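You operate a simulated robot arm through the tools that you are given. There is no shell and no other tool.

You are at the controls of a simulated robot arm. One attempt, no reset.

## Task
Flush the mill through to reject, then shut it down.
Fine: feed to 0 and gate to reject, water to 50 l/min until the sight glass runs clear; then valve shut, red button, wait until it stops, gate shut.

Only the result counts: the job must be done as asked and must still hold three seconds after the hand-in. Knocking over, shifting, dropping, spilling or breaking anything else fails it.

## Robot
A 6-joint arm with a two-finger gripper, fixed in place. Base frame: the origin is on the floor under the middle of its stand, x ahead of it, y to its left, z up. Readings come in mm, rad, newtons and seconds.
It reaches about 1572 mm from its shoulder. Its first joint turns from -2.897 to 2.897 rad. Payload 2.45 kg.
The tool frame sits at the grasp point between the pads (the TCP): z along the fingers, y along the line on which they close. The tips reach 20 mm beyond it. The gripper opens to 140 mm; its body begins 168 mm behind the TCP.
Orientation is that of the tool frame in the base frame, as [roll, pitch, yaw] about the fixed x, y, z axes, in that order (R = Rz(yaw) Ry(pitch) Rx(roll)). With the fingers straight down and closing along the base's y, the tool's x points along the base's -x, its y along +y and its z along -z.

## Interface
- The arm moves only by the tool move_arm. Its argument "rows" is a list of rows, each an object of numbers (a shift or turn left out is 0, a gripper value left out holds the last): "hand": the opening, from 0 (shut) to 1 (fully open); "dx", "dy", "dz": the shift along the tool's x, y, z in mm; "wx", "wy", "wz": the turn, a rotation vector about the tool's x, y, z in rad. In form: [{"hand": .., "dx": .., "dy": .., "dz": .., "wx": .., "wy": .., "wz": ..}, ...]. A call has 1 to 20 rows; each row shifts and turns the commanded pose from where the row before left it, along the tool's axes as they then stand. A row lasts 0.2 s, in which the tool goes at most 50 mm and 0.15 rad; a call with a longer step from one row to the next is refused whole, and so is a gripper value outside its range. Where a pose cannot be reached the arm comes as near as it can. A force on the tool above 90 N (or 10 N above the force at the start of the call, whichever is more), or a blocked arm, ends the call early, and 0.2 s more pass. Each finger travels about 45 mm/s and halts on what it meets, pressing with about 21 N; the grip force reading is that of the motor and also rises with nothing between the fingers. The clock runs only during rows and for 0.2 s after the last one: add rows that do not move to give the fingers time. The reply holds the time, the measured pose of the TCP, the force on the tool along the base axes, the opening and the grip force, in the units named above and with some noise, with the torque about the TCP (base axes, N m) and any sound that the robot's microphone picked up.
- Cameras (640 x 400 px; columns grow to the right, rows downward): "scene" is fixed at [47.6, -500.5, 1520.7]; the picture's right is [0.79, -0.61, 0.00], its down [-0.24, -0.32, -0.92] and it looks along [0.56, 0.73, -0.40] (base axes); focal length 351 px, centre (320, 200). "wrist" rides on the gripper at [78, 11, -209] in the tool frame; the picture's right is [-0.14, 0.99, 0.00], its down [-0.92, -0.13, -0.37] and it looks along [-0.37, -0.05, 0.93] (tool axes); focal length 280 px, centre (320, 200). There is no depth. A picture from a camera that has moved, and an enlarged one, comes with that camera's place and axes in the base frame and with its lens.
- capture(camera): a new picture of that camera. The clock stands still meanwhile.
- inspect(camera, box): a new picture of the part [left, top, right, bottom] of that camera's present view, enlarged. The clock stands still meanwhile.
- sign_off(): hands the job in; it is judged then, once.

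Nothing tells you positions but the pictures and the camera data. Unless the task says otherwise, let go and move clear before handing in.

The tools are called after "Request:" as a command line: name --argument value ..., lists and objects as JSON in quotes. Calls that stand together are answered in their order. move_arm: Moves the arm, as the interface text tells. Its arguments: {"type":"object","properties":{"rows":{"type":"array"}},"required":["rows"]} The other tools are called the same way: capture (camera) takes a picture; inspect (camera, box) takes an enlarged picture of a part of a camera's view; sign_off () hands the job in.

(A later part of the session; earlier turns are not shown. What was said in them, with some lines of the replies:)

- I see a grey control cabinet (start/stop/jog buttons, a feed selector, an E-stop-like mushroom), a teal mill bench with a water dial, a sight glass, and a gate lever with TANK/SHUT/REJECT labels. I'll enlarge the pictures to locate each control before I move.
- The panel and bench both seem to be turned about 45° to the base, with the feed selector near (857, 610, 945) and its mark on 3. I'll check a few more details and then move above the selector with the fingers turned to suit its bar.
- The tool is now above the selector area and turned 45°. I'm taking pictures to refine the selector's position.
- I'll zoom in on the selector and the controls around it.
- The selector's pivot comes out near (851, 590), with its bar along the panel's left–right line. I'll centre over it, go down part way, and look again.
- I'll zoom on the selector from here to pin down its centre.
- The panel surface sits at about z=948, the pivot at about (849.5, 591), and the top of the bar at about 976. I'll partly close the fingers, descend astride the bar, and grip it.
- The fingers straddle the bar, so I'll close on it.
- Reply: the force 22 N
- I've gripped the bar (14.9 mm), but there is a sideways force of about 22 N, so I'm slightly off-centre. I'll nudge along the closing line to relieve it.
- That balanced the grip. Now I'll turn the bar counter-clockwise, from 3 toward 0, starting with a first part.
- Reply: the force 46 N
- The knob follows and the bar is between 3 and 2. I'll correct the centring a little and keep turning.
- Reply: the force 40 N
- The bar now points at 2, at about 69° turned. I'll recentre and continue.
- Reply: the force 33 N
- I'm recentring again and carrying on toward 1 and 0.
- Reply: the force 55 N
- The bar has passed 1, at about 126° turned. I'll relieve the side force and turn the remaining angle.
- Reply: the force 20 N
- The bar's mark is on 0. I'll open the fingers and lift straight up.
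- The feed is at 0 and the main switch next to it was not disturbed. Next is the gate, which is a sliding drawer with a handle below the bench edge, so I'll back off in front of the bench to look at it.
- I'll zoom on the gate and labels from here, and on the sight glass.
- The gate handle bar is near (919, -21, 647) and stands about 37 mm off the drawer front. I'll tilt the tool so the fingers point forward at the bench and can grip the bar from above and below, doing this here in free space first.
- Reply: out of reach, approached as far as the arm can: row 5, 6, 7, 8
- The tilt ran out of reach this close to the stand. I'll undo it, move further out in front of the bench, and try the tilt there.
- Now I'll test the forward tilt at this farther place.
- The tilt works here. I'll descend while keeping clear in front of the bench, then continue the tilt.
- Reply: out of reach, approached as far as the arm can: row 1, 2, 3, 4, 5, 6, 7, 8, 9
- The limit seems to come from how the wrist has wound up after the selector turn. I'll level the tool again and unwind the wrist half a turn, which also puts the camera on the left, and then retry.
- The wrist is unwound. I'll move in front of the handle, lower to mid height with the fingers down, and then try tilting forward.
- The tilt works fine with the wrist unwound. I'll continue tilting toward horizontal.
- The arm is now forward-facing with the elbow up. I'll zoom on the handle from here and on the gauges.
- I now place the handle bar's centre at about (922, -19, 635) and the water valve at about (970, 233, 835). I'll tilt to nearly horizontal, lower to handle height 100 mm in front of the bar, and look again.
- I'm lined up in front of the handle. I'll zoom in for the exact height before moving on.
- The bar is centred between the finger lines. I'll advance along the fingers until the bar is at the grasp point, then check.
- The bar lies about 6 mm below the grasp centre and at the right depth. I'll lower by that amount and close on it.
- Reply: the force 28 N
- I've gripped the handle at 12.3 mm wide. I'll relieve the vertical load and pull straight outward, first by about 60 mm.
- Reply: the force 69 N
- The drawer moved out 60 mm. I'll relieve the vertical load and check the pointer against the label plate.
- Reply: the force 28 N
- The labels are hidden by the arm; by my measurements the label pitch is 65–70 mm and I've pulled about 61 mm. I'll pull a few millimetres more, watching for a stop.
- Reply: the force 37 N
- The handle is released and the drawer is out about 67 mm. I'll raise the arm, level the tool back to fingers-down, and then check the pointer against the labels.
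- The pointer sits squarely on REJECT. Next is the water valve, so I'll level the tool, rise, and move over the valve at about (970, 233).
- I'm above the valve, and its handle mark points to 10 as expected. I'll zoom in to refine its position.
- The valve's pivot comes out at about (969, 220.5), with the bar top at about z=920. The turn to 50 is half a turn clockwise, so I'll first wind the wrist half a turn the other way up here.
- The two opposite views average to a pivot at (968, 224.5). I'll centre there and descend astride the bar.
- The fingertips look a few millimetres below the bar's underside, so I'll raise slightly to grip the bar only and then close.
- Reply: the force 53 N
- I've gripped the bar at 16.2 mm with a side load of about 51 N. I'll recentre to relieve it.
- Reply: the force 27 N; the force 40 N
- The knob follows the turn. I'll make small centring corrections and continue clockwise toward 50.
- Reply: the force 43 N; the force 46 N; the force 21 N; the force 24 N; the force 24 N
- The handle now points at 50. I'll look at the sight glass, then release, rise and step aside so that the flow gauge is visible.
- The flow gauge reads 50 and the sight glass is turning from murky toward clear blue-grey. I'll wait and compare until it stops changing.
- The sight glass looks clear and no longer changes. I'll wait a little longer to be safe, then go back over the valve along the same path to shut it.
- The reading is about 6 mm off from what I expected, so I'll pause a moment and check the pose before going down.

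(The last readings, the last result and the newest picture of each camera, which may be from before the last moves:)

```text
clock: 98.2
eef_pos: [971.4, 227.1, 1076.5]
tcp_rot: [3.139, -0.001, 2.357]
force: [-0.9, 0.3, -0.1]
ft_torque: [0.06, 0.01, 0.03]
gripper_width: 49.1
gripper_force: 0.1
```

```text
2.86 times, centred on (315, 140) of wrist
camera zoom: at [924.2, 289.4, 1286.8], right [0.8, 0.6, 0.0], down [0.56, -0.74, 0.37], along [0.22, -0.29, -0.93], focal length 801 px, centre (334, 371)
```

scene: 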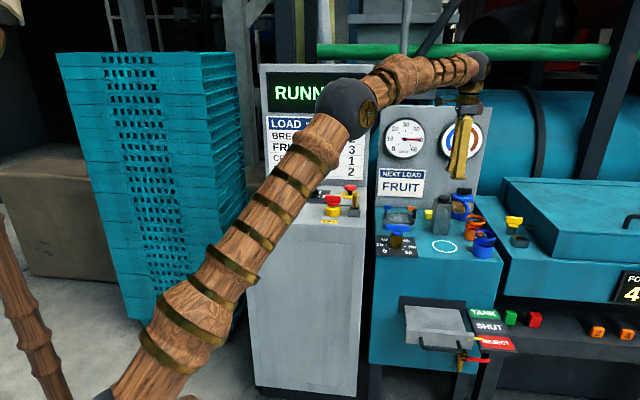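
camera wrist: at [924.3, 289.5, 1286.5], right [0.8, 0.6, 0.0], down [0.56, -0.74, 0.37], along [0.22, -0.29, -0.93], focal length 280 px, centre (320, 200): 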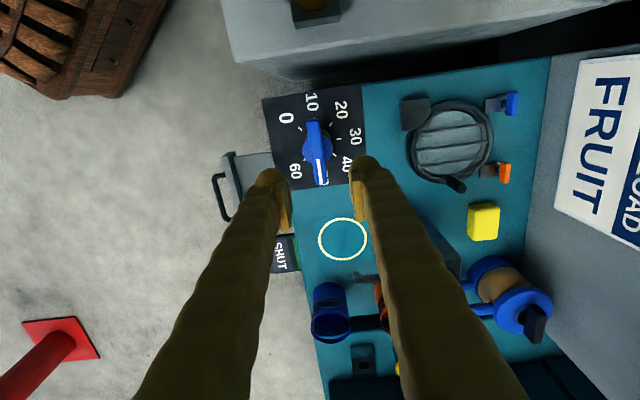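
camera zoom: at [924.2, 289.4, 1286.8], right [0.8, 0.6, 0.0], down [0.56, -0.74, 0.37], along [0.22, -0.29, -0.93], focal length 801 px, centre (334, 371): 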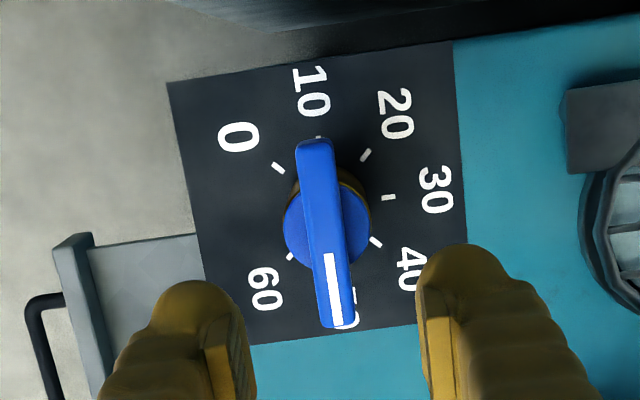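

The pivot again comes out at (968.5, 224.4), and I'm about 4.4 mm too far toward the back. I'll correct that, descend, and grip.

Request:
move_arm --rows '[{"dy": -4.4, "dz": 30}, {"dz": 40}, {"dz": 35}, {"dz": 25}, {"dz": 14}, {"dz": 8}, {}, {}]'

Request:
inspect --camera "wrist" --box '[220, 80, 420, 280]'

```text
clock: 100.0
eef_pos: [965.2, 224.6, 921.1]
tcp_rot: [3.139, 0.002, 2.356]
force: [0.0, 0.1, -0.2]
ft_torque: [-0.02, 0.01, 0.0]
gripper_width: 49.0
gripper_force: 0.0
```

```text
2.00 times, centred on (320, 180) of wrist
camera zoom: at [917.7, 286.4, 1132.2], right [0.8, 0.6, 0.0], down [0.56, -0.74, 0.37], along [0.22, -0.29, -0.93], focal length 561 px, centre (320, 240)
```

zoom: 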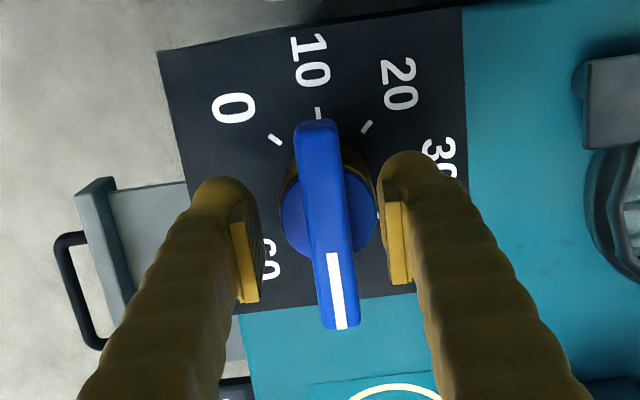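

The bar sits about 2 mm toward the back finger. I'll shift 2 mm, raise 3 mm, and close.

Request:
move_arm --rows '[{"dy": 2.0, "dz": -3}, {"hand": 0.0}, {}, {}, {}, {}]'

```text
clock: 101.4
eef_pos: [968.2, 226.7, 925.6]
tcp_rot: [3.138, 0.0, 2.358]
force: [47.5, 35.3, -12.2]
ft_torque: [0.23, -0.53, 0.06]
gripper_width: 16.1
gripper_force: 42.1
```

Request:
move_arm --rows '[{"dy": 2.0}, {}, {}]'

```text
clock: 102.2
eef_pos: [967.9, 226.4, 925.8]
tcp_rot: [3.139, 0.0, 2.356]
force: [27.5, 19.3, 2.2]
ft_torque: [0.26, -0.2, 0.03]
gripper_width: 16.0
gripper_force: 41.7
```

Request:
move_arm --rows '[{"dy": 1.3}, {}, {"wz": -0.1}, {"wz": -0.1}, {"wz": -0.1}, {"wz": -0.1}, {"wz": -0.1}, {}]'

```text
clock: 104.0
eef_pos: [968.7, 225.9, 924.8]
tcp_rot: [3.139, 0.001, 2.858]
force: [-26.4, -4.7, 25.2]
ft_torque: [-0.08, 0.32, 0.0]
gripper_width: 15.8
gripper_force: 41.4
```

The valve is turning back. I'll keep going counter-clockwise with small centring corrections.

Request:
move_arm --rows '[{"dx": 0.8, "dy": -0.4, "dz": -0.6}, {"wz": -0.1}, {"wz": -0.1}, {"wz": -0.1}, {"wz": -0.1}, {"wz": -0.1}, {}]'

```text
clock: 105.6
eef_pos: [968.4, 226.6, 924.7]
tcp_rot: [3.141, 0.001, -2.929]
force: [-5.1, -25.2, 0.0]
ft_torque: [-0.25, 0.01, -0.03]
gripper_width: 16.5
gripper_force: 42.2
```

Request:
move_arm --rows '[{"dx": 0.4, "dy": -0.9}, {"wz": -0.1}, {"wz": -0.1}, {"wz": -0.1}, {"wz": -0.1}, {"wz": -0.1}, {}]'

```text
clock: 107.2
eef_pos: [969.6, 226.7, 925.1]
tcp_rot: [-3.141, 0.003, -2.425]
force: [28.3, -0.1, -9.2]
ft_torque: [0.05, -0.37, -0.04]
gripper_width: 16.1
gripper_force: 41.9
```

Request:
move_arm --rows '[{"dx": -0.7, "dy": -0.7}, {"wz": -0.1}, {"wz": -0.1}, {"wz": -0.1}, {"wz": -0.1}, {"wz": -0.1}, {}]'

Request:
inspect --camera "wrist" --box '[220, 80, 420, 280]'

```text
clock: 108.8
eef_pos: [970.2, 225.4, 925.7]
tcp_rot: [3.14, 0.002, -1.928]
force: [6.7, -6.5, -12.9]
ft_torque: [-0.09, -0.05, -0.03]
gripper_width: 15.9
gripper_force: 42.0
```

```text
2.00 times, centred on (320, 180) of wrist
camera zoom: at [930.9, 155.3, 1135.4], right [-0.88, 0.47, 0.0], down [0.44, 0.82, 0.37], along [0.18, 0.33, -0.93], focal length 561 px, centre (320, 240)
```

zoom: 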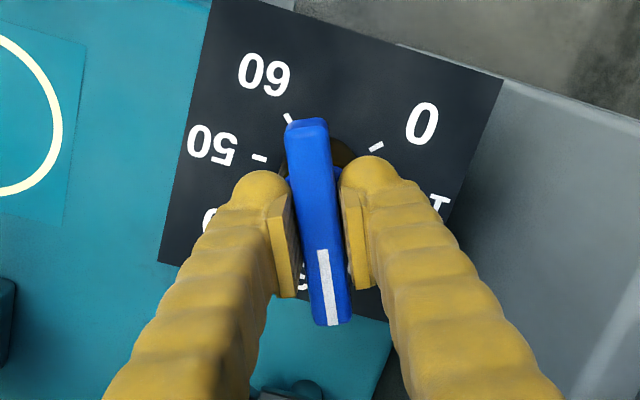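

Request:
move_arm --rows '[{"wz": -0.1}, {"wz": -0.1}, {"wz": -0.1}, {"wz": -0.1}, {"wz": -0.1}, {"wz": -0.1}, {}]'

```text
clock: 110.4
eef_pos: [969.5, 225.8, 926.1]
tcp_rot: [3.141, 0.0, -1.326]
force: [10.9, -16.9, -24.7]
ft_torque: [-0.29, -0.1, 0.0]
gripper_width: 16.0
gripper_force: 41.6
```

Request:
move_arm --rows '[{"dx": 0.7, "dz": 0.6}, {"wz": -0.1}, {"wz": -0.1}, {"wz": -0.1}, {"wz": -0.1}, {"wz": -0.1}, {"wz": -0.04}, {}]'

Request:
inspect --camera "wrist" --box '[220, 80, 420, 280]'

```text
clock: 112.2
eef_pos: [969.7, 225.2, 925.3]
tcp_rot: [-3.14, 0.0, -0.786]
force: [14.6, 5.6, 5.8]
ft_torque: [-0.07, -0.26, 0.0]
gripper_width: 16.1
gripper_force: 41.8
```

```text
2.00 times, centred on (320, 180) of wrist
camera zoom: at [1016.1, 161.8, 1135.6], right [-0.8, -0.6, 0.0], down [-0.56, 0.74, 0.37], along [-0.22, 0.3, -0.93], focal length 561 px, centre (320, 240)
```

zoom: 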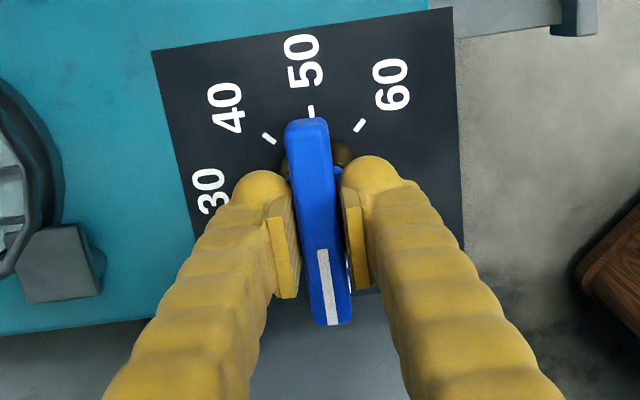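

The handle is back at 10 and needs another 45° to reach 0. I'll release, lift a little, unwind the wrist half a turn, and regrip.

Request:
move_arm --rows '[{"hand": 0.35}, {}, {}, {}, {"dz": -30}, {"dz": -40}, {"wz": 0.1496}, {"wz": 0.1496}, {"wz": 0.1496}, {"wz": 0.1496}, {"wz": 0.1496}, {"wz": 0.1496}, {"wz": 0.1496}, {"wz": 0.1496}, {"wz": 0.1496}, {"wz": 0.1496}, {"wz": 0.1496}, {"wz": 0.1496}, {"wz": 0.1496}, {"wz": 0.1496}]'

Request:
move_arm --rows '[{"wz": 0.1496}, {"wz": 0.1496}, {"wz": 0.1496}, {"wz": 0.1496}, {"wz": 0.1496}, {"wz": 0.1496}, {"wz": 0.1496}, {}, {}]'

Request:
inspect --camera "wrist" --box '[220, 60, 420, 260]'

```text
clock: 116.4
eef_pos: [968.8, 224.6, 995.0]
tcp_rot: [3.14, -0.001, -2.883]
force: [0.2, 0.3, -0.9]
ft_torque: [0.05, 0.02, -0.02]
gripper_width: 49.0
gripper_force: 0.1
```

```text
clock: 118.4
eef_pos: [967.7, 225.0, 995.1]
tcp_rot: [3.139, -0.001, 2.353]
force: [-0.5, -0.2, -0.2]
ft_torque: [0.01, -0.01, 0.0]
gripper_width: 48.8
gripper_force: 0.1
```

```text
2.00 times, centred on (320, 160) of wrist
camera zoom: at [921.2, 287.0, 1205.2], right [0.8, 0.6, 0.0], down [0.56, -0.74, 0.37], along [0.22, -0.29, -0.93], focal length 561 px, centre (320, 280)
```

zoom: 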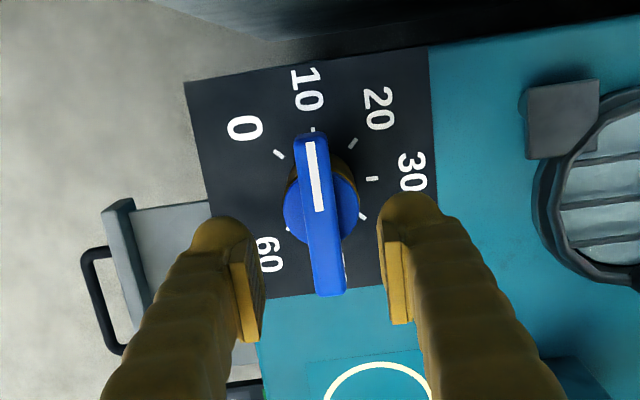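

Request:
move_arm --rows '[{"dy": 1.0, "dz": 25}, {"dz": 20}, {"dz": 15}, {"dz": 9}, {}]'

Request:
inspect --camera "wrist" --box '[220, 80, 420, 280]'

```text
clock: 119.6
eef_pos: [968.4, 226.4, 927.2]
tcp_rot: [3.14, -0.002, 2.354]
force: [-0.5, -0.7, 0.8]
ft_torque: [0.01, 0.01, 0.03]
gripper_width: 49.2
gripper_force: 0.2
```

```text
2.00 times, centred on (320, 180) of wrist
camera zoom: at [921.8, 289.4, 1137.2], right [0.8, 0.6, 0.0], down [0.56, -0.74, 0.37], along [0.22, -0.29, -0.93], focal length 561 px, centre (320, 240)
```

zoom: 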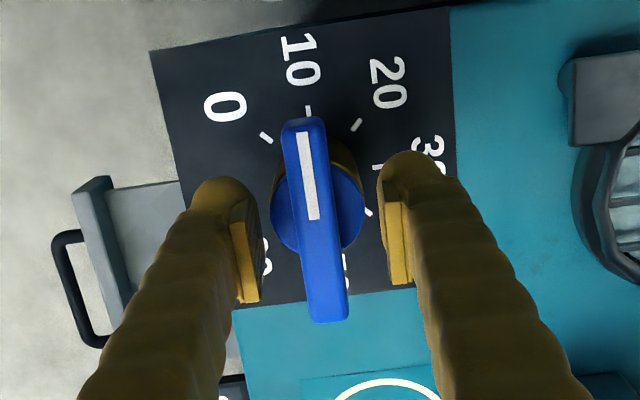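

Request:
move_arm --rows '[{"dy": -1.6, "dz": 2}, {"hand": 0.0}, {}, {}, {}, {}]'

```text
clock: 121.0
eef_pos: [970.4, 226.5, 925.9]
tcp_rot: [3.139, 0.0, 2.356]
force: [23.7, 17.4, -7.2]
ft_torque: [0.19, -0.19, -0.03]
gripper_width: 16.3
gripper_force: 42.0
```

Gripped again; I'll relieve the side load and turn the last 45° to 0.

Request:
move_arm --rows '[{"dy": 1.0}, {"wz": -0.1}, {"wz": -0.1}, {"wz": -0.1}, {"wz": -0.1}, {}]'

```text
clock: 122.4
eef_pos: [969.1, 226.5, 925.4]
tcp_rot: [3.14, 0.001, 2.755]
force: [5.2, 17.3, 20.7]
ft_torque: [0.19, -0.01, 0.01]
gripper_width: 15.9
gripper_force: 41.9
```

Request:
move_arm --rows '[{"dy": 0.5, "dz": -0.5}, {"wz": -0.1}, {"wz": -0.1}, {"wz": -0.1}, {"wz": -0.086}, {}, {}]'

Request:
inspect --camera "wrist" --box '[220, 80, 420, 280]'

```text
clock: 124.0
eef_pos: [968.3, 226.1, 925.6]
tcp_rot: [3.141, 0.001, -3.141]
force: [-5.4, 10.7, 26.6]
ft_torque: [0.13, 0.09, -0.03]
gripper_width: 16.0
gripper_force: 41.9
```

```text
2.00 times, centred on (320, 180) of wrist
camera zoom: at [890.7, 236.1, 1135.3], right [0.14, 0.99, 0.0], down [0.92, -0.13, 0.37], along [0.37, -0.05, -0.93], focal length 561 px, centre (320, 240)
```

zoom: 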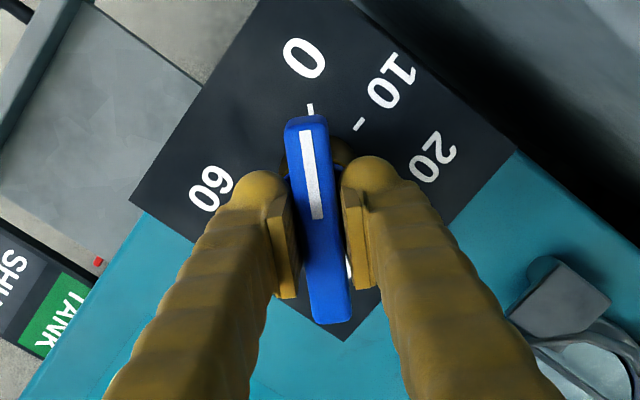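

The mark is on 0. I'll release, lift, and go toward the STOP button at about (698, 532), closing the fingers on the way and checking the flow gauge.

Request:
move_arm --rows '[{"hand": 0.35}, {}, {}, {}, {"dz": -30}, {"dz": -40}, {"dz": -45}, {"dz": -45}, {"dz": -45}, {"dx": 30, "dy": 34}, {"dx": 30, "dy": 34}, {"dx": 30, "dy": 34}, {"dx": 30, "dy": 34}, {"dx": 30, "dy": 34}, {"dx": 30, "dy": 34}, {"dx": 30, "dy": 34}, {"dx": 30, "dy": 34}, {"dx": 30, "dy": 34, "hand": 0.0}, {}]'

Request:
capture --camera "wrist"

Request:
capture --camera "scene"

Request:
inspect --camera "scene" --box '[365, 100, 525, 270]'

```text
clock: 128.0
eef_pos: [696.8, 530.1, 1130.4]
tcp_rot: [3.14, -0.001, 3.141]
force: [0.3, 0.2, -0.2]
ft_torque: [-0.04, 0.0, 0.02]
gripper_width: 0.1
gripper_force: 3.7
```

```text
taken
camera wrist: at [619.7, 539.7, 1340.7], right [0.14, 0.99, 0.0], down [0.92, -0.13, 0.37], along [0.37, -0.05, -0.93], focal length 280 px, centre (320, 200)
```

wrist: 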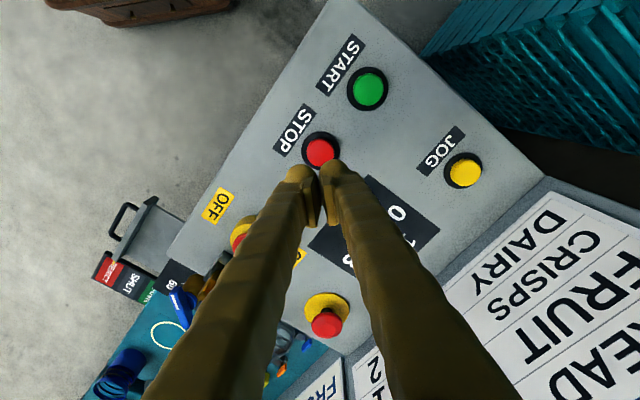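

```text
taken
```

scene: 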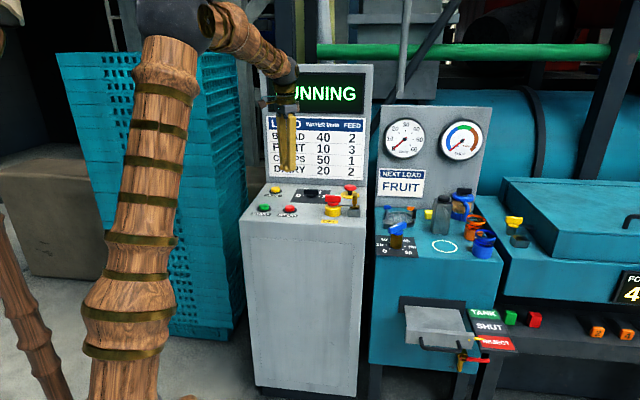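

```text
2.35 times, centred on (445, 185) of scene
camera zoom: at [47.6, -500.5, 1520.7], right [0.79, -0.61, 0.0], down [-0.24, -0.32, -0.92], along [0.56, 0.73, -0.4], focal length 827 px, centre (26, 235)
```

zoom: 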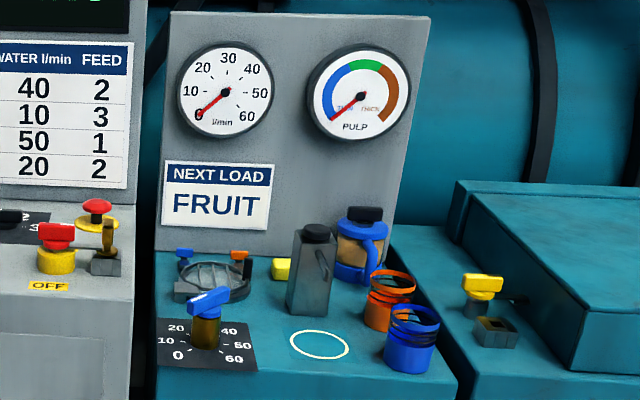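

The flow gauge reads about 0. I'll check it closely, and zoom on the STOP button for alignment.

Request:
inspect --camera "scene" --box '[380, 112, 430, 165]'

Request:
inspect --camera "scene" --box '[380, 198, 430, 230]'

Request:
inspect --camera "wrist" --box '[250, 60, 410, 220]'

```text
7.55 times, centred on (405, 138) of scene
camera zoom: at [47.6, -500.5, 1520.7], right [0.79, -0.61, 0.0], down [-0.24, -0.32, -0.92], along [0.56, 0.73, -0.4], focal length 2651 px, centre (-322, 664)
```

zoom: 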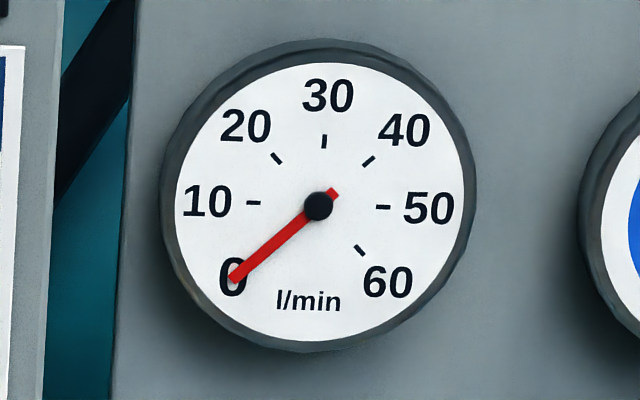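

```text
12.50 times, centred on (405, 214) of scene
camera zoom: at [47.6, -500.5, 1520.7], right [0.79, -0.61, 0.0], down [-0.24, -0.32, -0.92], along [0.56, 0.73, -0.4], focal length 4391 px, centre (-742, 25)
```

zoom: 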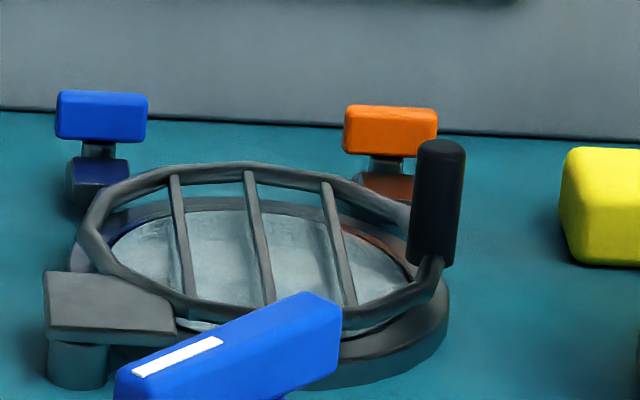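

```text
2.50 times, centred on (330, 140) of wrist
camera zoom: at [619.7, 539.7, 1340.7], right [0.14, 0.99, 0.0], down [0.92, -0.13, 0.37], along [0.37, -0.05, -0.93], focal length 701 px, centre (295, 350)
```

zoom: 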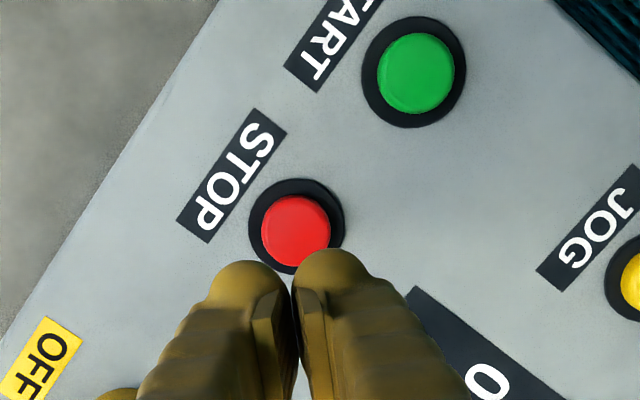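

The valve is shut and the gauge shows 0. The STOP button is at about (699.5, 530.7), so I'll go down close above it with the closed fingers.

Request:
move_arm --rows '[{"dx": -2.5, "dy": 0.6, "dz": 40}, {"dz": 40}, {"dz": 30}, {"dz": 15}, {}]'

Request:
capture --camera "wrist"

Request:
inspect --camera "scene" --box '[240, 150, 360, 230]'

```text
clock: 129.2
eef_pos: [700.7, 532.8, 1002.4]
tcp_rot: [3.138, 0.0, -3.141]
force: [-0.5, 0.2, -0.5]
ft_torque: [-0.03, -0.03, -0.01]
gripper_width: 0.0
gripper_force: 21.3
```

```text
taken
camera wrist: at [623.4, 543.1, 1213.5], right [0.14, 0.99, 0.0], down [0.92, -0.13, 0.37], along [0.37, -0.05, -0.93], focal length 280 px, centre (320, 200)
```

wrist: 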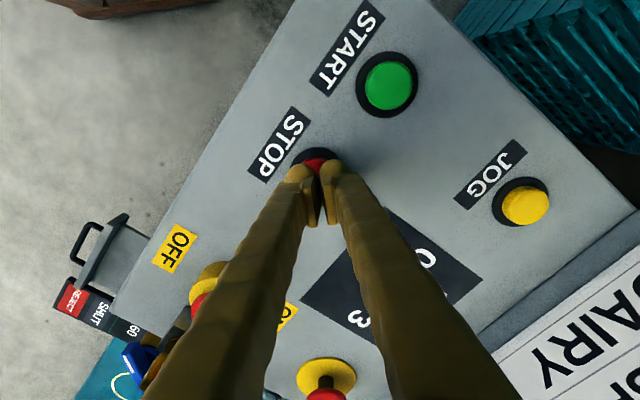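

```text
5.00 times, centred on (300, 190) of scene
camera zoom: at [47.6, -500.5, 1520.7], right [0.79, -0.61, 0.0], down [-0.24, -0.32, -0.92], along [0.56, 0.73, -0.4], focal length 1756 px, centre (420, 250)
```

zoom: 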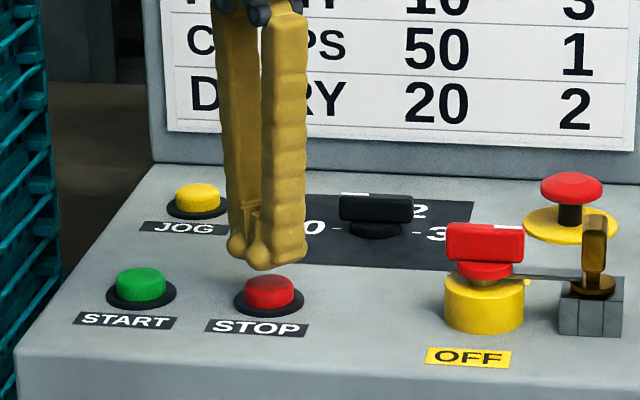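

The fingertips are right over STOP. I'll press down slowly.

Request:
move_arm --rows '[{"dz": 5}, {"dz": 5}, {"dz": 4}, {"dz": 3}, {}]'

Request:
inspect --camera "scene" --box '[240, 60, 380, 230]'

```text
clock: 130.4
eef_pos: [701.8, 531.4, 987.9]
tcp_rot: [3.141, 0.0, -3.14]
force: [-0.5, -0.6, -0.8]
ft_torque: [0.02, -0.01, -0.03]
gripper_width: 0.2
gripper_force: 20.8
```

```text
2.35 times, centred on (310, 145) of scene
camera zoom: at [47.6, -500.5, 1520.7], right [0.79, -0.61, 0.0], down [-0.24, -0.32, -0.92], along [0.56, 0.73, -0.4], focal length 827 px, centre (344, 329)
```

zoom: 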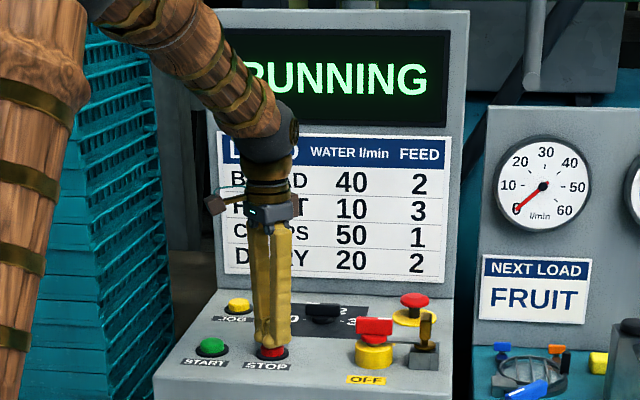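

Request:
move_arm --rows '[{"dz": 2}, {"dz": 2}, {"dz": 2}, {"dz": 2}, {}]'

Request:
inspect --camera "scene" --box '[240, 60, 380, 230]'

```text
clock: 131.6
eef_pos: [704.4, 532.3, 980.6]
tcp_rot: [3.14, 0.001, 3.141]
force: [-1.0, 1.5, 5.7]
ft_torque: [0.05, 0.03, -0.01]
gripper_width: 6.1
gripper_force: 28.9
heard: click
```

```text
2.35 times, centred on (310, 145) of scene
camera zoom: at [47.6, -500.5, 1520.7], right [0.79, -0.61, 0.0], down [-0.24, -0.32, -0.92], along [0.56, 0.73, -0.4], focal length 827 px, centre (344, 329)
```

zoom: 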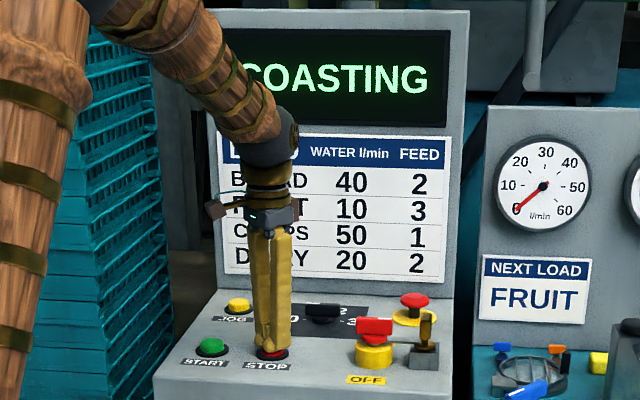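

The button clicked and the display shows COASTING. I'll lift off, turn the tool back, and go to the front of the bench while the mill runs down.

Request:
move_arm --rows '[{"dz": -20}, {"dz": -40}, {"dz": -45}, {"dz": -45}, {"wz": 0.131}, {"wz": 0.131}, {"wz": 0.131}, {"wz": 0.131}, {"wz": 0.131}, {"wz": 0.131}, {"dx": -34.3, "dy": -27.7, "hand": 0.35}, {"dx": -34.3, "dy": -27.7}, {"dx": -34.3, "dy": -27.7}, {"dx": -34.3, "dy": -27.7}, {"dx": -34.3, "dy": -27.7}, {"dx": -34.3, "dy": -27.7}, {"dx": -34.3, "dy": -27.7}, {"dx": -34.3, "dy": -27.7}]'

Request:
move_arm --rows '[{"dx": -34.3, "dy": -27.7}, {"dx": -34.3, "dy": -27.7}, {"dx": -34.3, "dy": -27.7}, {"dx": -34.3, "dy": -27.7}, {"dx": -34.3, "dy": -27.7}, {"dx": -34.3, "dy": -27.7}, {"dx": -34.3, "dy": -27.7}, {"dx": -34.3, "dy": -27.7}, {}]'

Request:
capture --camera "scene"

Request:
capture --camera "wrist"

```text
clock: 135.4
eef_pos: [739.2, 181.6, 1129.9]
tcp_rot: [3.141, -0.001, 2.355]
force: [0.2, -0.1, 0.0]
ft_torque: [0.0, 0.0, -0.01]
gripper_width: 48.9
gripper_force: 0.1
```

```text
clock: 137.4
eef_pos: [776.4, -168.8, 1127.1]
tcp_rot: [3.141, -0.001, 2.354]
force: [-0.1, 0.0, -0.5]
ft_torque: [0.0, 0.0, -0.01]
gripper_width: 48.8
gripper_force: 0.0
```

```text
taken
```

scene: 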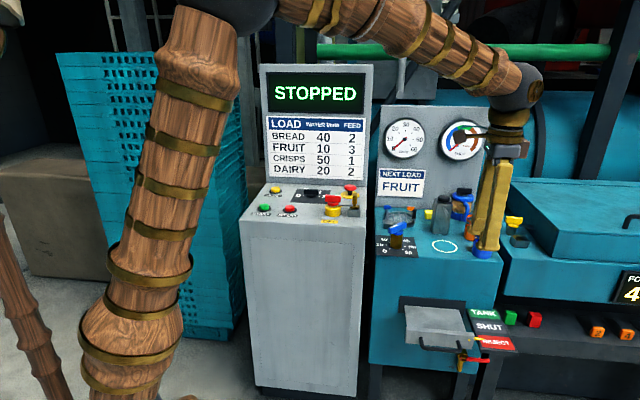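

```text
taken
camera wrist: at [728.8, -107.4, 1337.8], right [0.8, 0.6, 0.0], down [0.56, -0.74, 0.37], along [0.22, -0.29, -0.93], focal length 280 px, centre (320, 200)
```

wrist: 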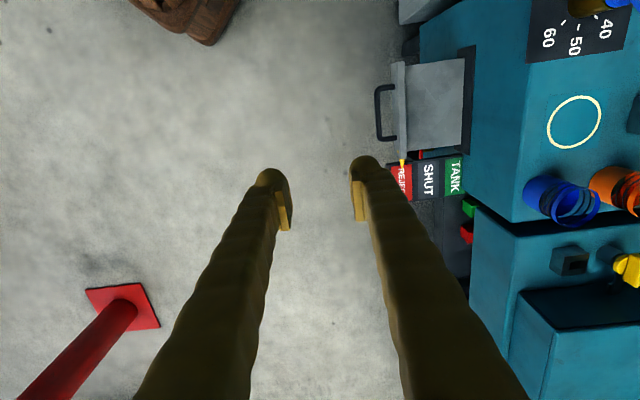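

The display shows STOPPED. Now I'll shut the gate by repeating the earlier approach: descend, tilt forward, and line up with the handle.

Request:
move_arm --rows '[{"dz": 40}, {"dz": 40}, {"dz": 40}, {"dz": 40}, {"dz": 41}, {"wx": -0.125}, {"wx": -0.125}, {"wx": -0.125}, {"wx": -0.125}, {"wx": -0.125}, {"wx": -0.125}, {"wx": -0.125}, {"wx": -0.125}, {"wx": -0.125}, {"wx": -0.125}, {"wx": -0.125}, {"wx": -0.125}, {}]'

Request:
capture --camera "wrist"

```text
clock: 141.2
eef_pos: [775.8, -168.6, 927.5]
tcp_rot: [1.64, -0.001, 2.356]
force: [-0.2, -0.1, -0.4]
ft_torque: [0.03, 0.0, -0.01]
gripper_width: 48.9
gripper_force: 0.2
```

```text
taken
camera wrist: at [573.3, -261.2, 954.3], right [0.15, -0.05, 0.99], down [0.38, -0.92, -0.1], along [0.91, 0.39, -0.11], focal length 280 px, centre (320, 200)
```

wrist: 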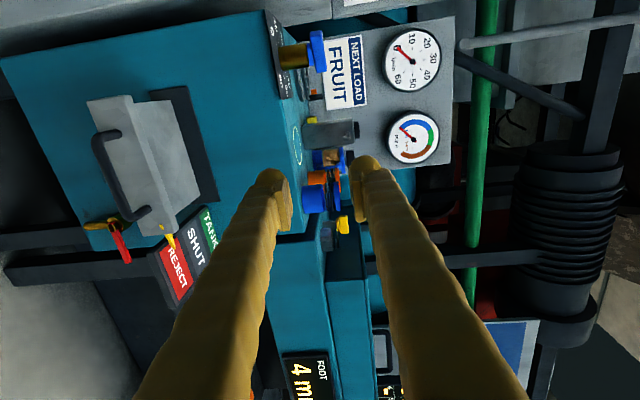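

Request:
move_arm --rows '[{"dx": 2, "dy": -36.2, "dz": 2.4}, {"dy": -36.2, "dz": 2.4}, {"dy": -36.2, "dz": 2.4}, {"dy": -36.2, "dz": 2.4}, {"dy": -36.2, "dz": 2.4}, {"dy": -36.2, "dz": 2.4}, {"dy": -36.2, "dz": 2.4}, {"dy": -34, "dz": 2.4}, {"dz": 40}, {}]'

Request:
capture --camera "wrist"

Request:
inspect --camera "wrist" --box '[240, 40, 400, 290]'

```text
clock: 143.4
eef_pos: [805.4, -141.0, 636.8]
tcp_rot: [1.642, -0.001, 2.355]
force: [0.1, 0.4, 0.4]
ft_torque: [0.0, 0.0, 0.01]
gripper_width: 49.2
gripper_force: 0.2
```

```text
taken
camera wrist: at [602.1, -232.5, 662.7], right [0.15, -0.05, 0.99], down [0.38, -0.92, -0.1], along [0.91, 0.39, -0.12], focal length 280 px, centre (320, 200)
```

wrist: 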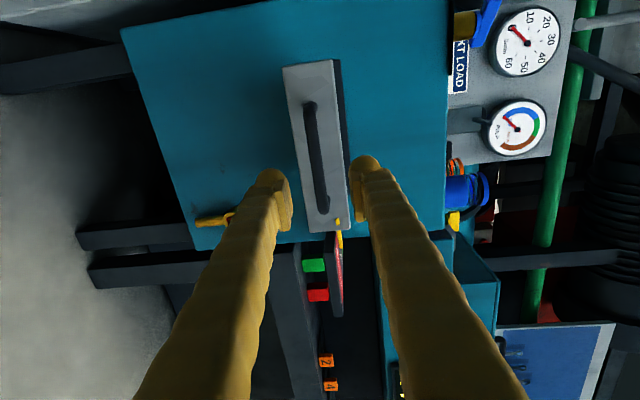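

```text
1.60 times, centred on (320, 165) of wrist
camera zoom: at [602.1, -232.5, 662.7], right [0.15, -0.05, 0.99], down [0.38, -0.92, -0.1], along [0.91, 0.39, -0.12], focal length 449 px, centre (320, 256)
```

zoom: 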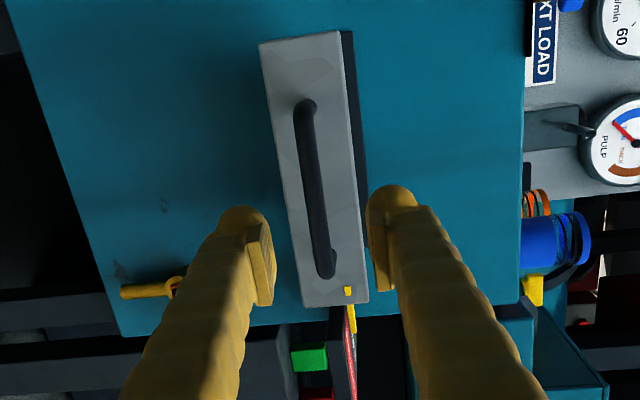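

Request:
move_arm --rows '[{"dx": 3, "dy": -4.5, "dz": 20}, {"dz": 20}, {"dz": 20}, {"dz": 18}, {"dz": 12}, {"dz": 6}, {}]'

Request:
inspect --camera "wrist" --box '[240, 40, 400, 290]'

Request:
inspect --camera "scene" --box '[385, 300, 485, 365]'

```text
clock: 145.0
eef_pos: [867.3, -70.4, 625.1]
tcp_rot: [1.641, -0.001, 2.354]
force: [-0.9, 1.0, 0.1]
ft_torque: [0.01, -0.01, -0.01]
gripper_width: 48.9
gripper_force: 0.1
```

```text
1.60 times, centred on (320, 165) of wrist
camera zoom: at [664.9, -162.1, 651.5], right [0.15, -0.05, 0.99], down [0.38, -0.92, -0.1], along [0.91, 0.39, -0.12], focal length 449 px, centre (320, 256)
```

zoom: 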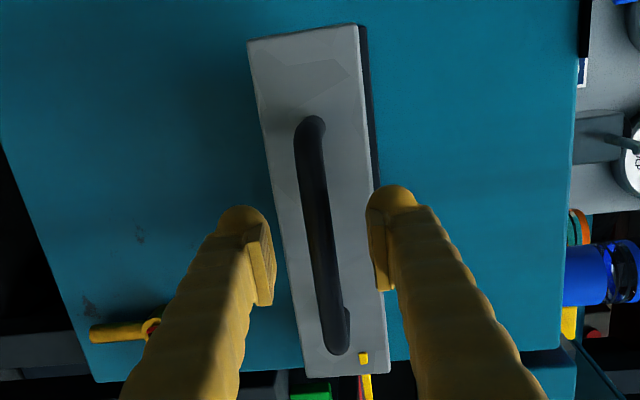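

```text
6.15 times, centred on (435, 332) of scene
camera zoom: at [47.6, -500.5, 1520.7], right [0.79, -0.61, 0.0], down [-0.24, -0.32, -0.92], along [0.56, 0.73, -0.4], focal length 2162 px, centre (-388, -615)
```

zoom: 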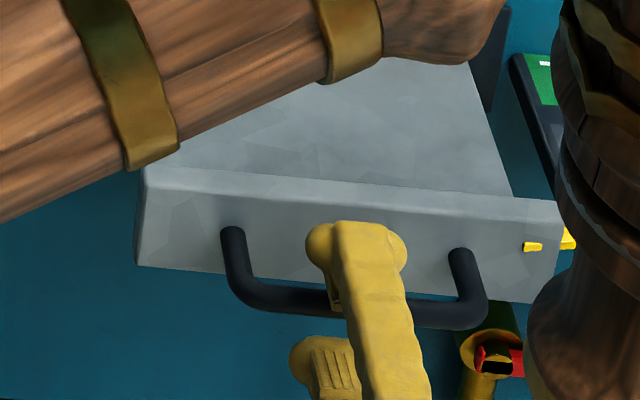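

The bar is centred between the fingers, so I'll close on it.

Request:
move_arm --rows '[{"dz": 4}, {"hand": 0.0}, {}, {}, {}, {}]'

```text
clock: 146.4
eef_pos: [870.0, -66.4, 626.0]
tcp_rot: [1.641, 0.0, 2.355]
force: [-0.6, 2.7, 7.6]
ft_torque: [-0.49, -0.55, 0.08]
gripper_width: 11.4
gripper_force: 38.4
```

The handle is gripped. I'll push straight back in by the same 67 mm I pulled it out.

Request:
move_arm --rows '[{"dz": 10, "dy": 0.7}, {"dz": 10, "dy": 0.7}, {"dz": 10, "dy": 0.7}, {"dz": 10, "dy": 0.7}, {"dz": 10, "dy": 0.7}, {"dz": 10, "dy": 0.7}, {}]'

```text
clock: 148.0
eef_pos: [912.4, -23.1, 625.7]
tcp_rot: [1.641, 0.001, 2.355]
force: [7.8, -8.7, 10.3]
ft_torque: [-0.11, -0.17, -0.29]
gripper_width: 9.4
gripper_force: 37.0
```

Request:
inspect --camera "wrist" --box '[240, 40, 400, 290]'

Request:
inspect --camera "scene" --box '[385, 290, 525, 375]'

```text
1.60 times, centred on (320, 165) of wrist
camera zoom: at [710.3, -115.8, 651.6], right [0.15, -0.05, 0.99], down [0.38, -0.92, -0.1], along [0.91, 0.39, -0.12], focal length 449 px, centre (320, 256)
```

zoom: 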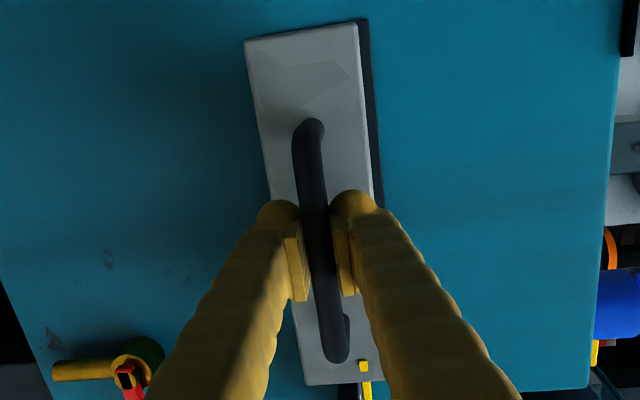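

```text
4.57 times, centred on (455, 332) of scene
camera zoom: at [47.6, -500.5, 1520.7], right [0.79, -0.61, 0.0], down [-0.24, -0.32, -0.92], along [0.56, 0.73, -0.4], focal length 1606 px, centre (-297, -406)
```

zoom: 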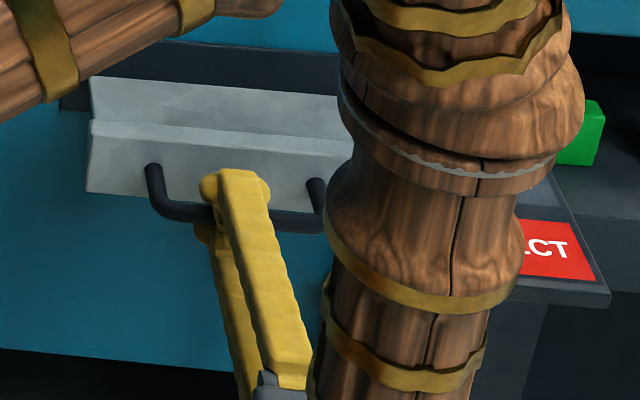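

It's tracking well, with about 6.5 mm left. I'll finish the push.

Request:
move_arm --rows '[{"dz": 3.5, "dy": 0.25}, {"dz": 3.5, "dy": 0.25}, {}, {}]'

Request:
inspect --camera "scene" --box '[365, 280, 525, 380]'

```text
clock: 149.0
eef_pos: [916.2, -18.2, 625.5]
tcp_rot: [1.642, -0.001, 2.357]
force: [4.0, 1.7, 7.3]
ft_torque: [-0.14, -0.1, 0.2]
gripper_width: 9.4
gripper_force: 37.1
```

```text
4.00 times, centred on (445, 330) of scene
camera zoom: at [47.6, -500.5, 1520.7], right [0.79, -0.61, 0.0], down [-0.24, -0.32, -0.92], along [0.56, 0.73, -0.4], focal length 1405 px, centre (-180, -320)
```

zoom: 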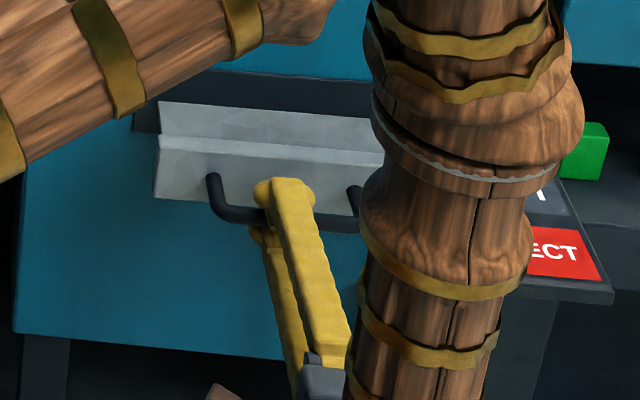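

Request:
inspect --camera "scene" --box '[405, 310, 465, 350]'

```text
10.00 times, centred on (435, 330) of scene
camera zoom: at [47.6, -500.5, 1520.7], right [0.79, -0.61, 0.0], down [-0.24, -0.32, -0.92], along [0.56, 0.73, -0.4], focal length 3513 px, centre (-830, -1100)
```

zoom: 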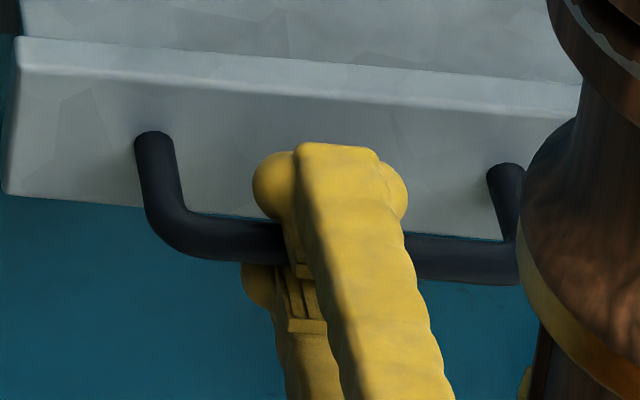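

Compared with the original picture, the drawer is still about 5 mm short of where it stood on SHUT. I'll push 5 mm more.

Request:
move_arm --rows '[{"dz": 2.5, "dy": 0.18}, {"dz": 2.5, "dy": 0.18}, {}, {}]'

Request:
inspect --camera "scene" --box '[405, 310, 465, 350]'

```text
clock: 150.0
eef_pos: [921.5, -15.1, 625.5]
tcp_rot: [1.642, -0.001, 2.353]
force: [-5.3, 5.4, -16.1]
ft_torque: [-0.17, -0.14, -0.03]
gripper_width: 9.4
gripper_force: 37.2
```

```text
10.00 times, centred on (435, 330) of scene
camera zoom: at [47.6, -500.5, 1520.7], right [0.79, -0.61, 0.0], down [-0.24, -0.32, -0.92], along [0.56, 0.73, -0.4], focal length 3513 px, centre (-830, -1100)
```

zoom: 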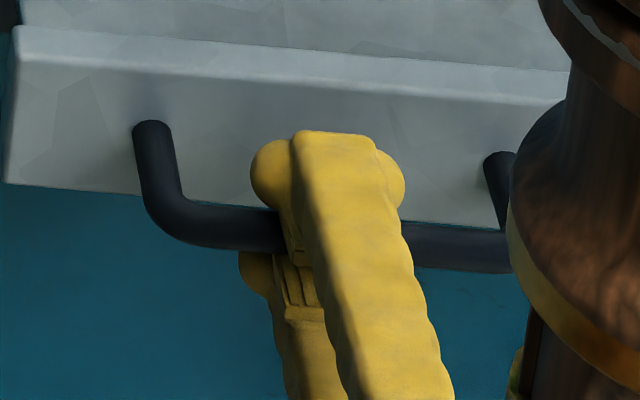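

The drawer now sits exactly where it was on SHUT. I'll open the fingers, back straight out, and rise.

Request:
move_arm --rows '[{"hand": 0.35}, {}, {}, {}, {"dz": -25}, {"dz": -40}, {"dz": -40}, {"dz": -40}, {"dy": 36.2, "dz": -2.4}, {"dy": 36.2, "dz": -2.4}, {"dy": 36.2, "dz": -2.4}, {"dy": 36.2, "dz": -2.4}, {"dy": 36.2, "dz": -2.4}, {"dy": 36.2, "dz": -2.4}, {"dy": 36.2, "dz": -2.4}, {"dy": 36.2, "dz": -2.4}, {}]'

Request:
capture --camera "wrist"

Request:
capture --camera "scene"

```text
clock: 153.6
eef_pos: [819.7, -118.6, 923.3]
tcp_rot: [1.64, -0.001, 2.352]
force: [0.0, -0.5, -0.5]
ft_torque: [-0.01, 0.0, -0.01]
gripper_width: 49.2
gripper_force: 0.1
```

```text
taken
camera wrist: at [617.8, -210.1, 950.8], right [0.15, -0.05, 0.99], down [0.38, -0.92, -0.1], along [0.91, 0.39, -0.12], focal length 280 px, centre (320, 200)
```

wrist: 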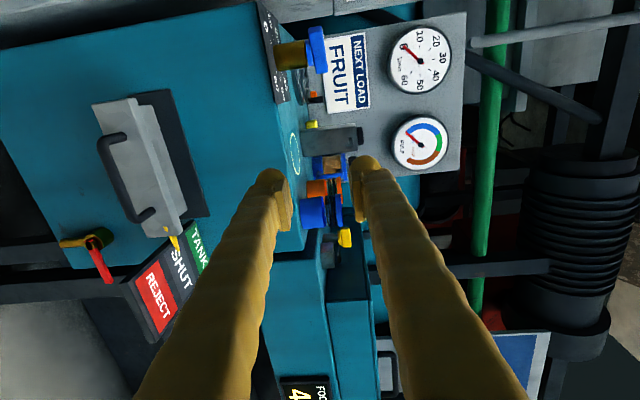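

```text
taken
```

scene: 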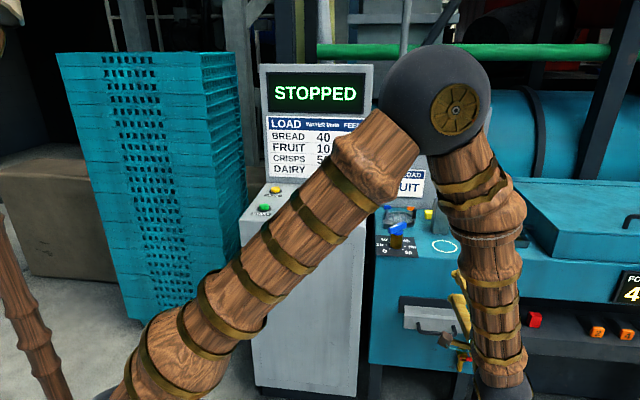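

The pointer looks to be on SHUT. I'll level the tool, rise clear, and do a final check of every control.

Request:
move_arm --rows '[{"wx": 0.125}, {"wx": 0.125}, {"wx": 0.125}, {"wx": 0.125}, {"wx": 0.125}, {"wx": 0.125}, {"wx": 0.125}, {"wx": 0.125}, {"wx": 0.125}, {"wx": 0.125}, {"wx": 0.125}, {"wx": 0.125}, {"dz": -40}, {"dz": -40}, {"dz": -40}, {"dz": -40}, {"dy": -40}, {"dy": -40}, {}]'

Request:
capture --camera "scene"

Request:
inspect --camera "scene" --box '[365, 280, 525, 380]'

Request:
inspect --camera "scene" --box '[235, 60, 375, 230]'

Request:
inspect --camera "scene" --box '[365, 100, 525, 270]'

Request:
capture --camera "wrist"

```text
clock: 157.6
eef_pos: [758.0, -174.3, 1083.2]
tcp_rot: [3.141, 0.0, 2.355]
force: [-0.2, 0.9, -0.9]
ft_torque: [0.03, -0.02, -0.01]
gripper_width: 48.8
gripper_force: 0.1
```

```text
taken
```

scene: 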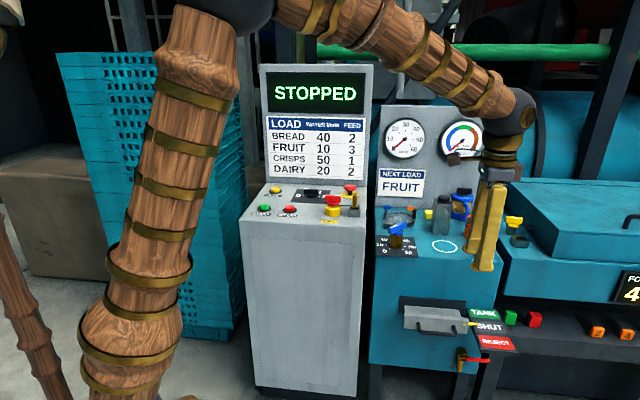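

```text
4.00 times, centred on (445, 330) of scene
camera zoom: at [47.6, -500.5, 1520.7], right [0.79, -0.61, 0.0], down [-0.24, -0.32, -0.92], along [0.56, 0.73, -0.4], focal length 1405 px, centre (-180, -320)
```

zoom: 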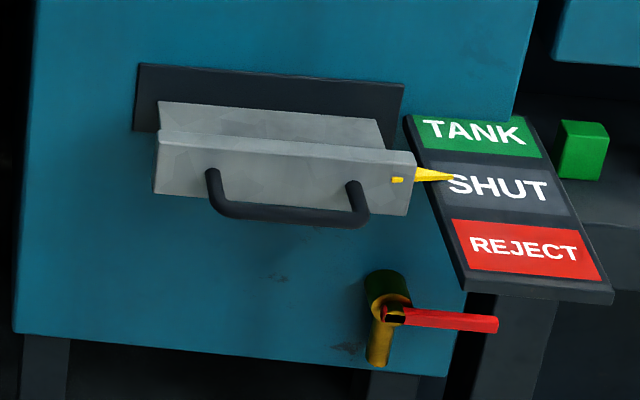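

```text
2.35 times, centred on (305, 145) of scene
camera zoom: at [47.6, -500.5, 1520.7], right [0.79, -0.61, 0.0], down [-0.24, -0.32, -0.92], along [0.56, 0.73, -0.4], focal length 827 px, centre (355, 329)
```

zoom: 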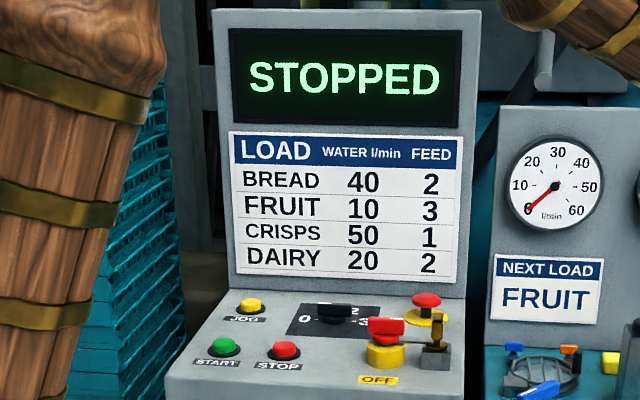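

```text
2.35 times, centred on (445, 185) of scene
camera zoom: at [47.6, -500.5, 1520.7], right [0.79, -0.61, 0.0], down [-0.24, -0.32, -0.92], along [0.56, 0.73, -0.4], focal length 827 px, centre (26, 235)
```

zoom: 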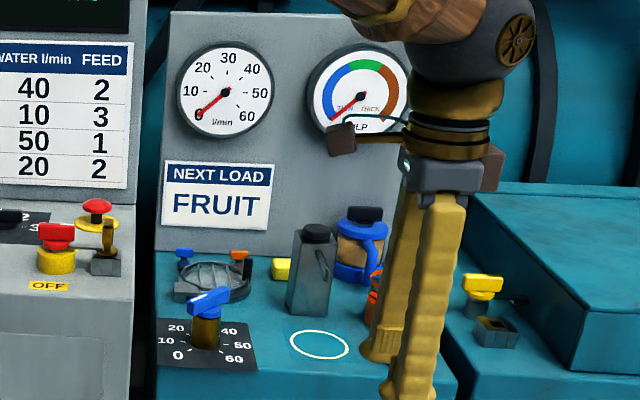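

```text
taken
camera wrist: at [711.5, -112.7, 1293.6], right [0.8, 0.6, 0.0], down [0.56, -0.74, 0.37], along [0.22, -0.29, -0.93], focal length 280 px, centre (320, 200)
```

wrist: 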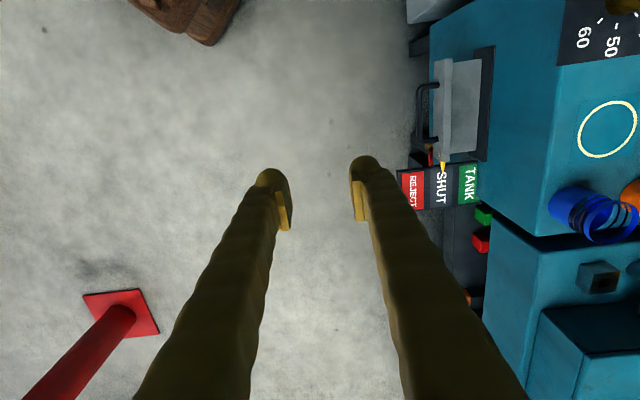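

Everything checks out: the feed selector is on 0, the flow gauge reads 0, the sight glass is clear, the display shows STOPPED, and the gate pointer is on SHUT. Nothing else was moved and the arm is clear, so I'm handing in.

Request:
sign_off

```text
The job is handed in.
```

The mill has been flushed to reject and shut down, and I've handed the job in. I don't have the verdict from the judging.

1. **Flush:** I set the feed to 0, then pulled the gate out to REJECT. I opened the water to 50 l/min and confirmed it on the flow gauge. I kept it there until the sight glass ran clear and stayed unchanged for about 8 s.
2. **Shutdown:** I closed the water valve, and the gauge read 0. I pressed the red STOP button and the display went from COASTING to STOPPED. Only then did I push the gate back in, and its pointer is on SHUT.

The last pictures showed nothing else disturbed, and the arm is let go and clear of the machine.
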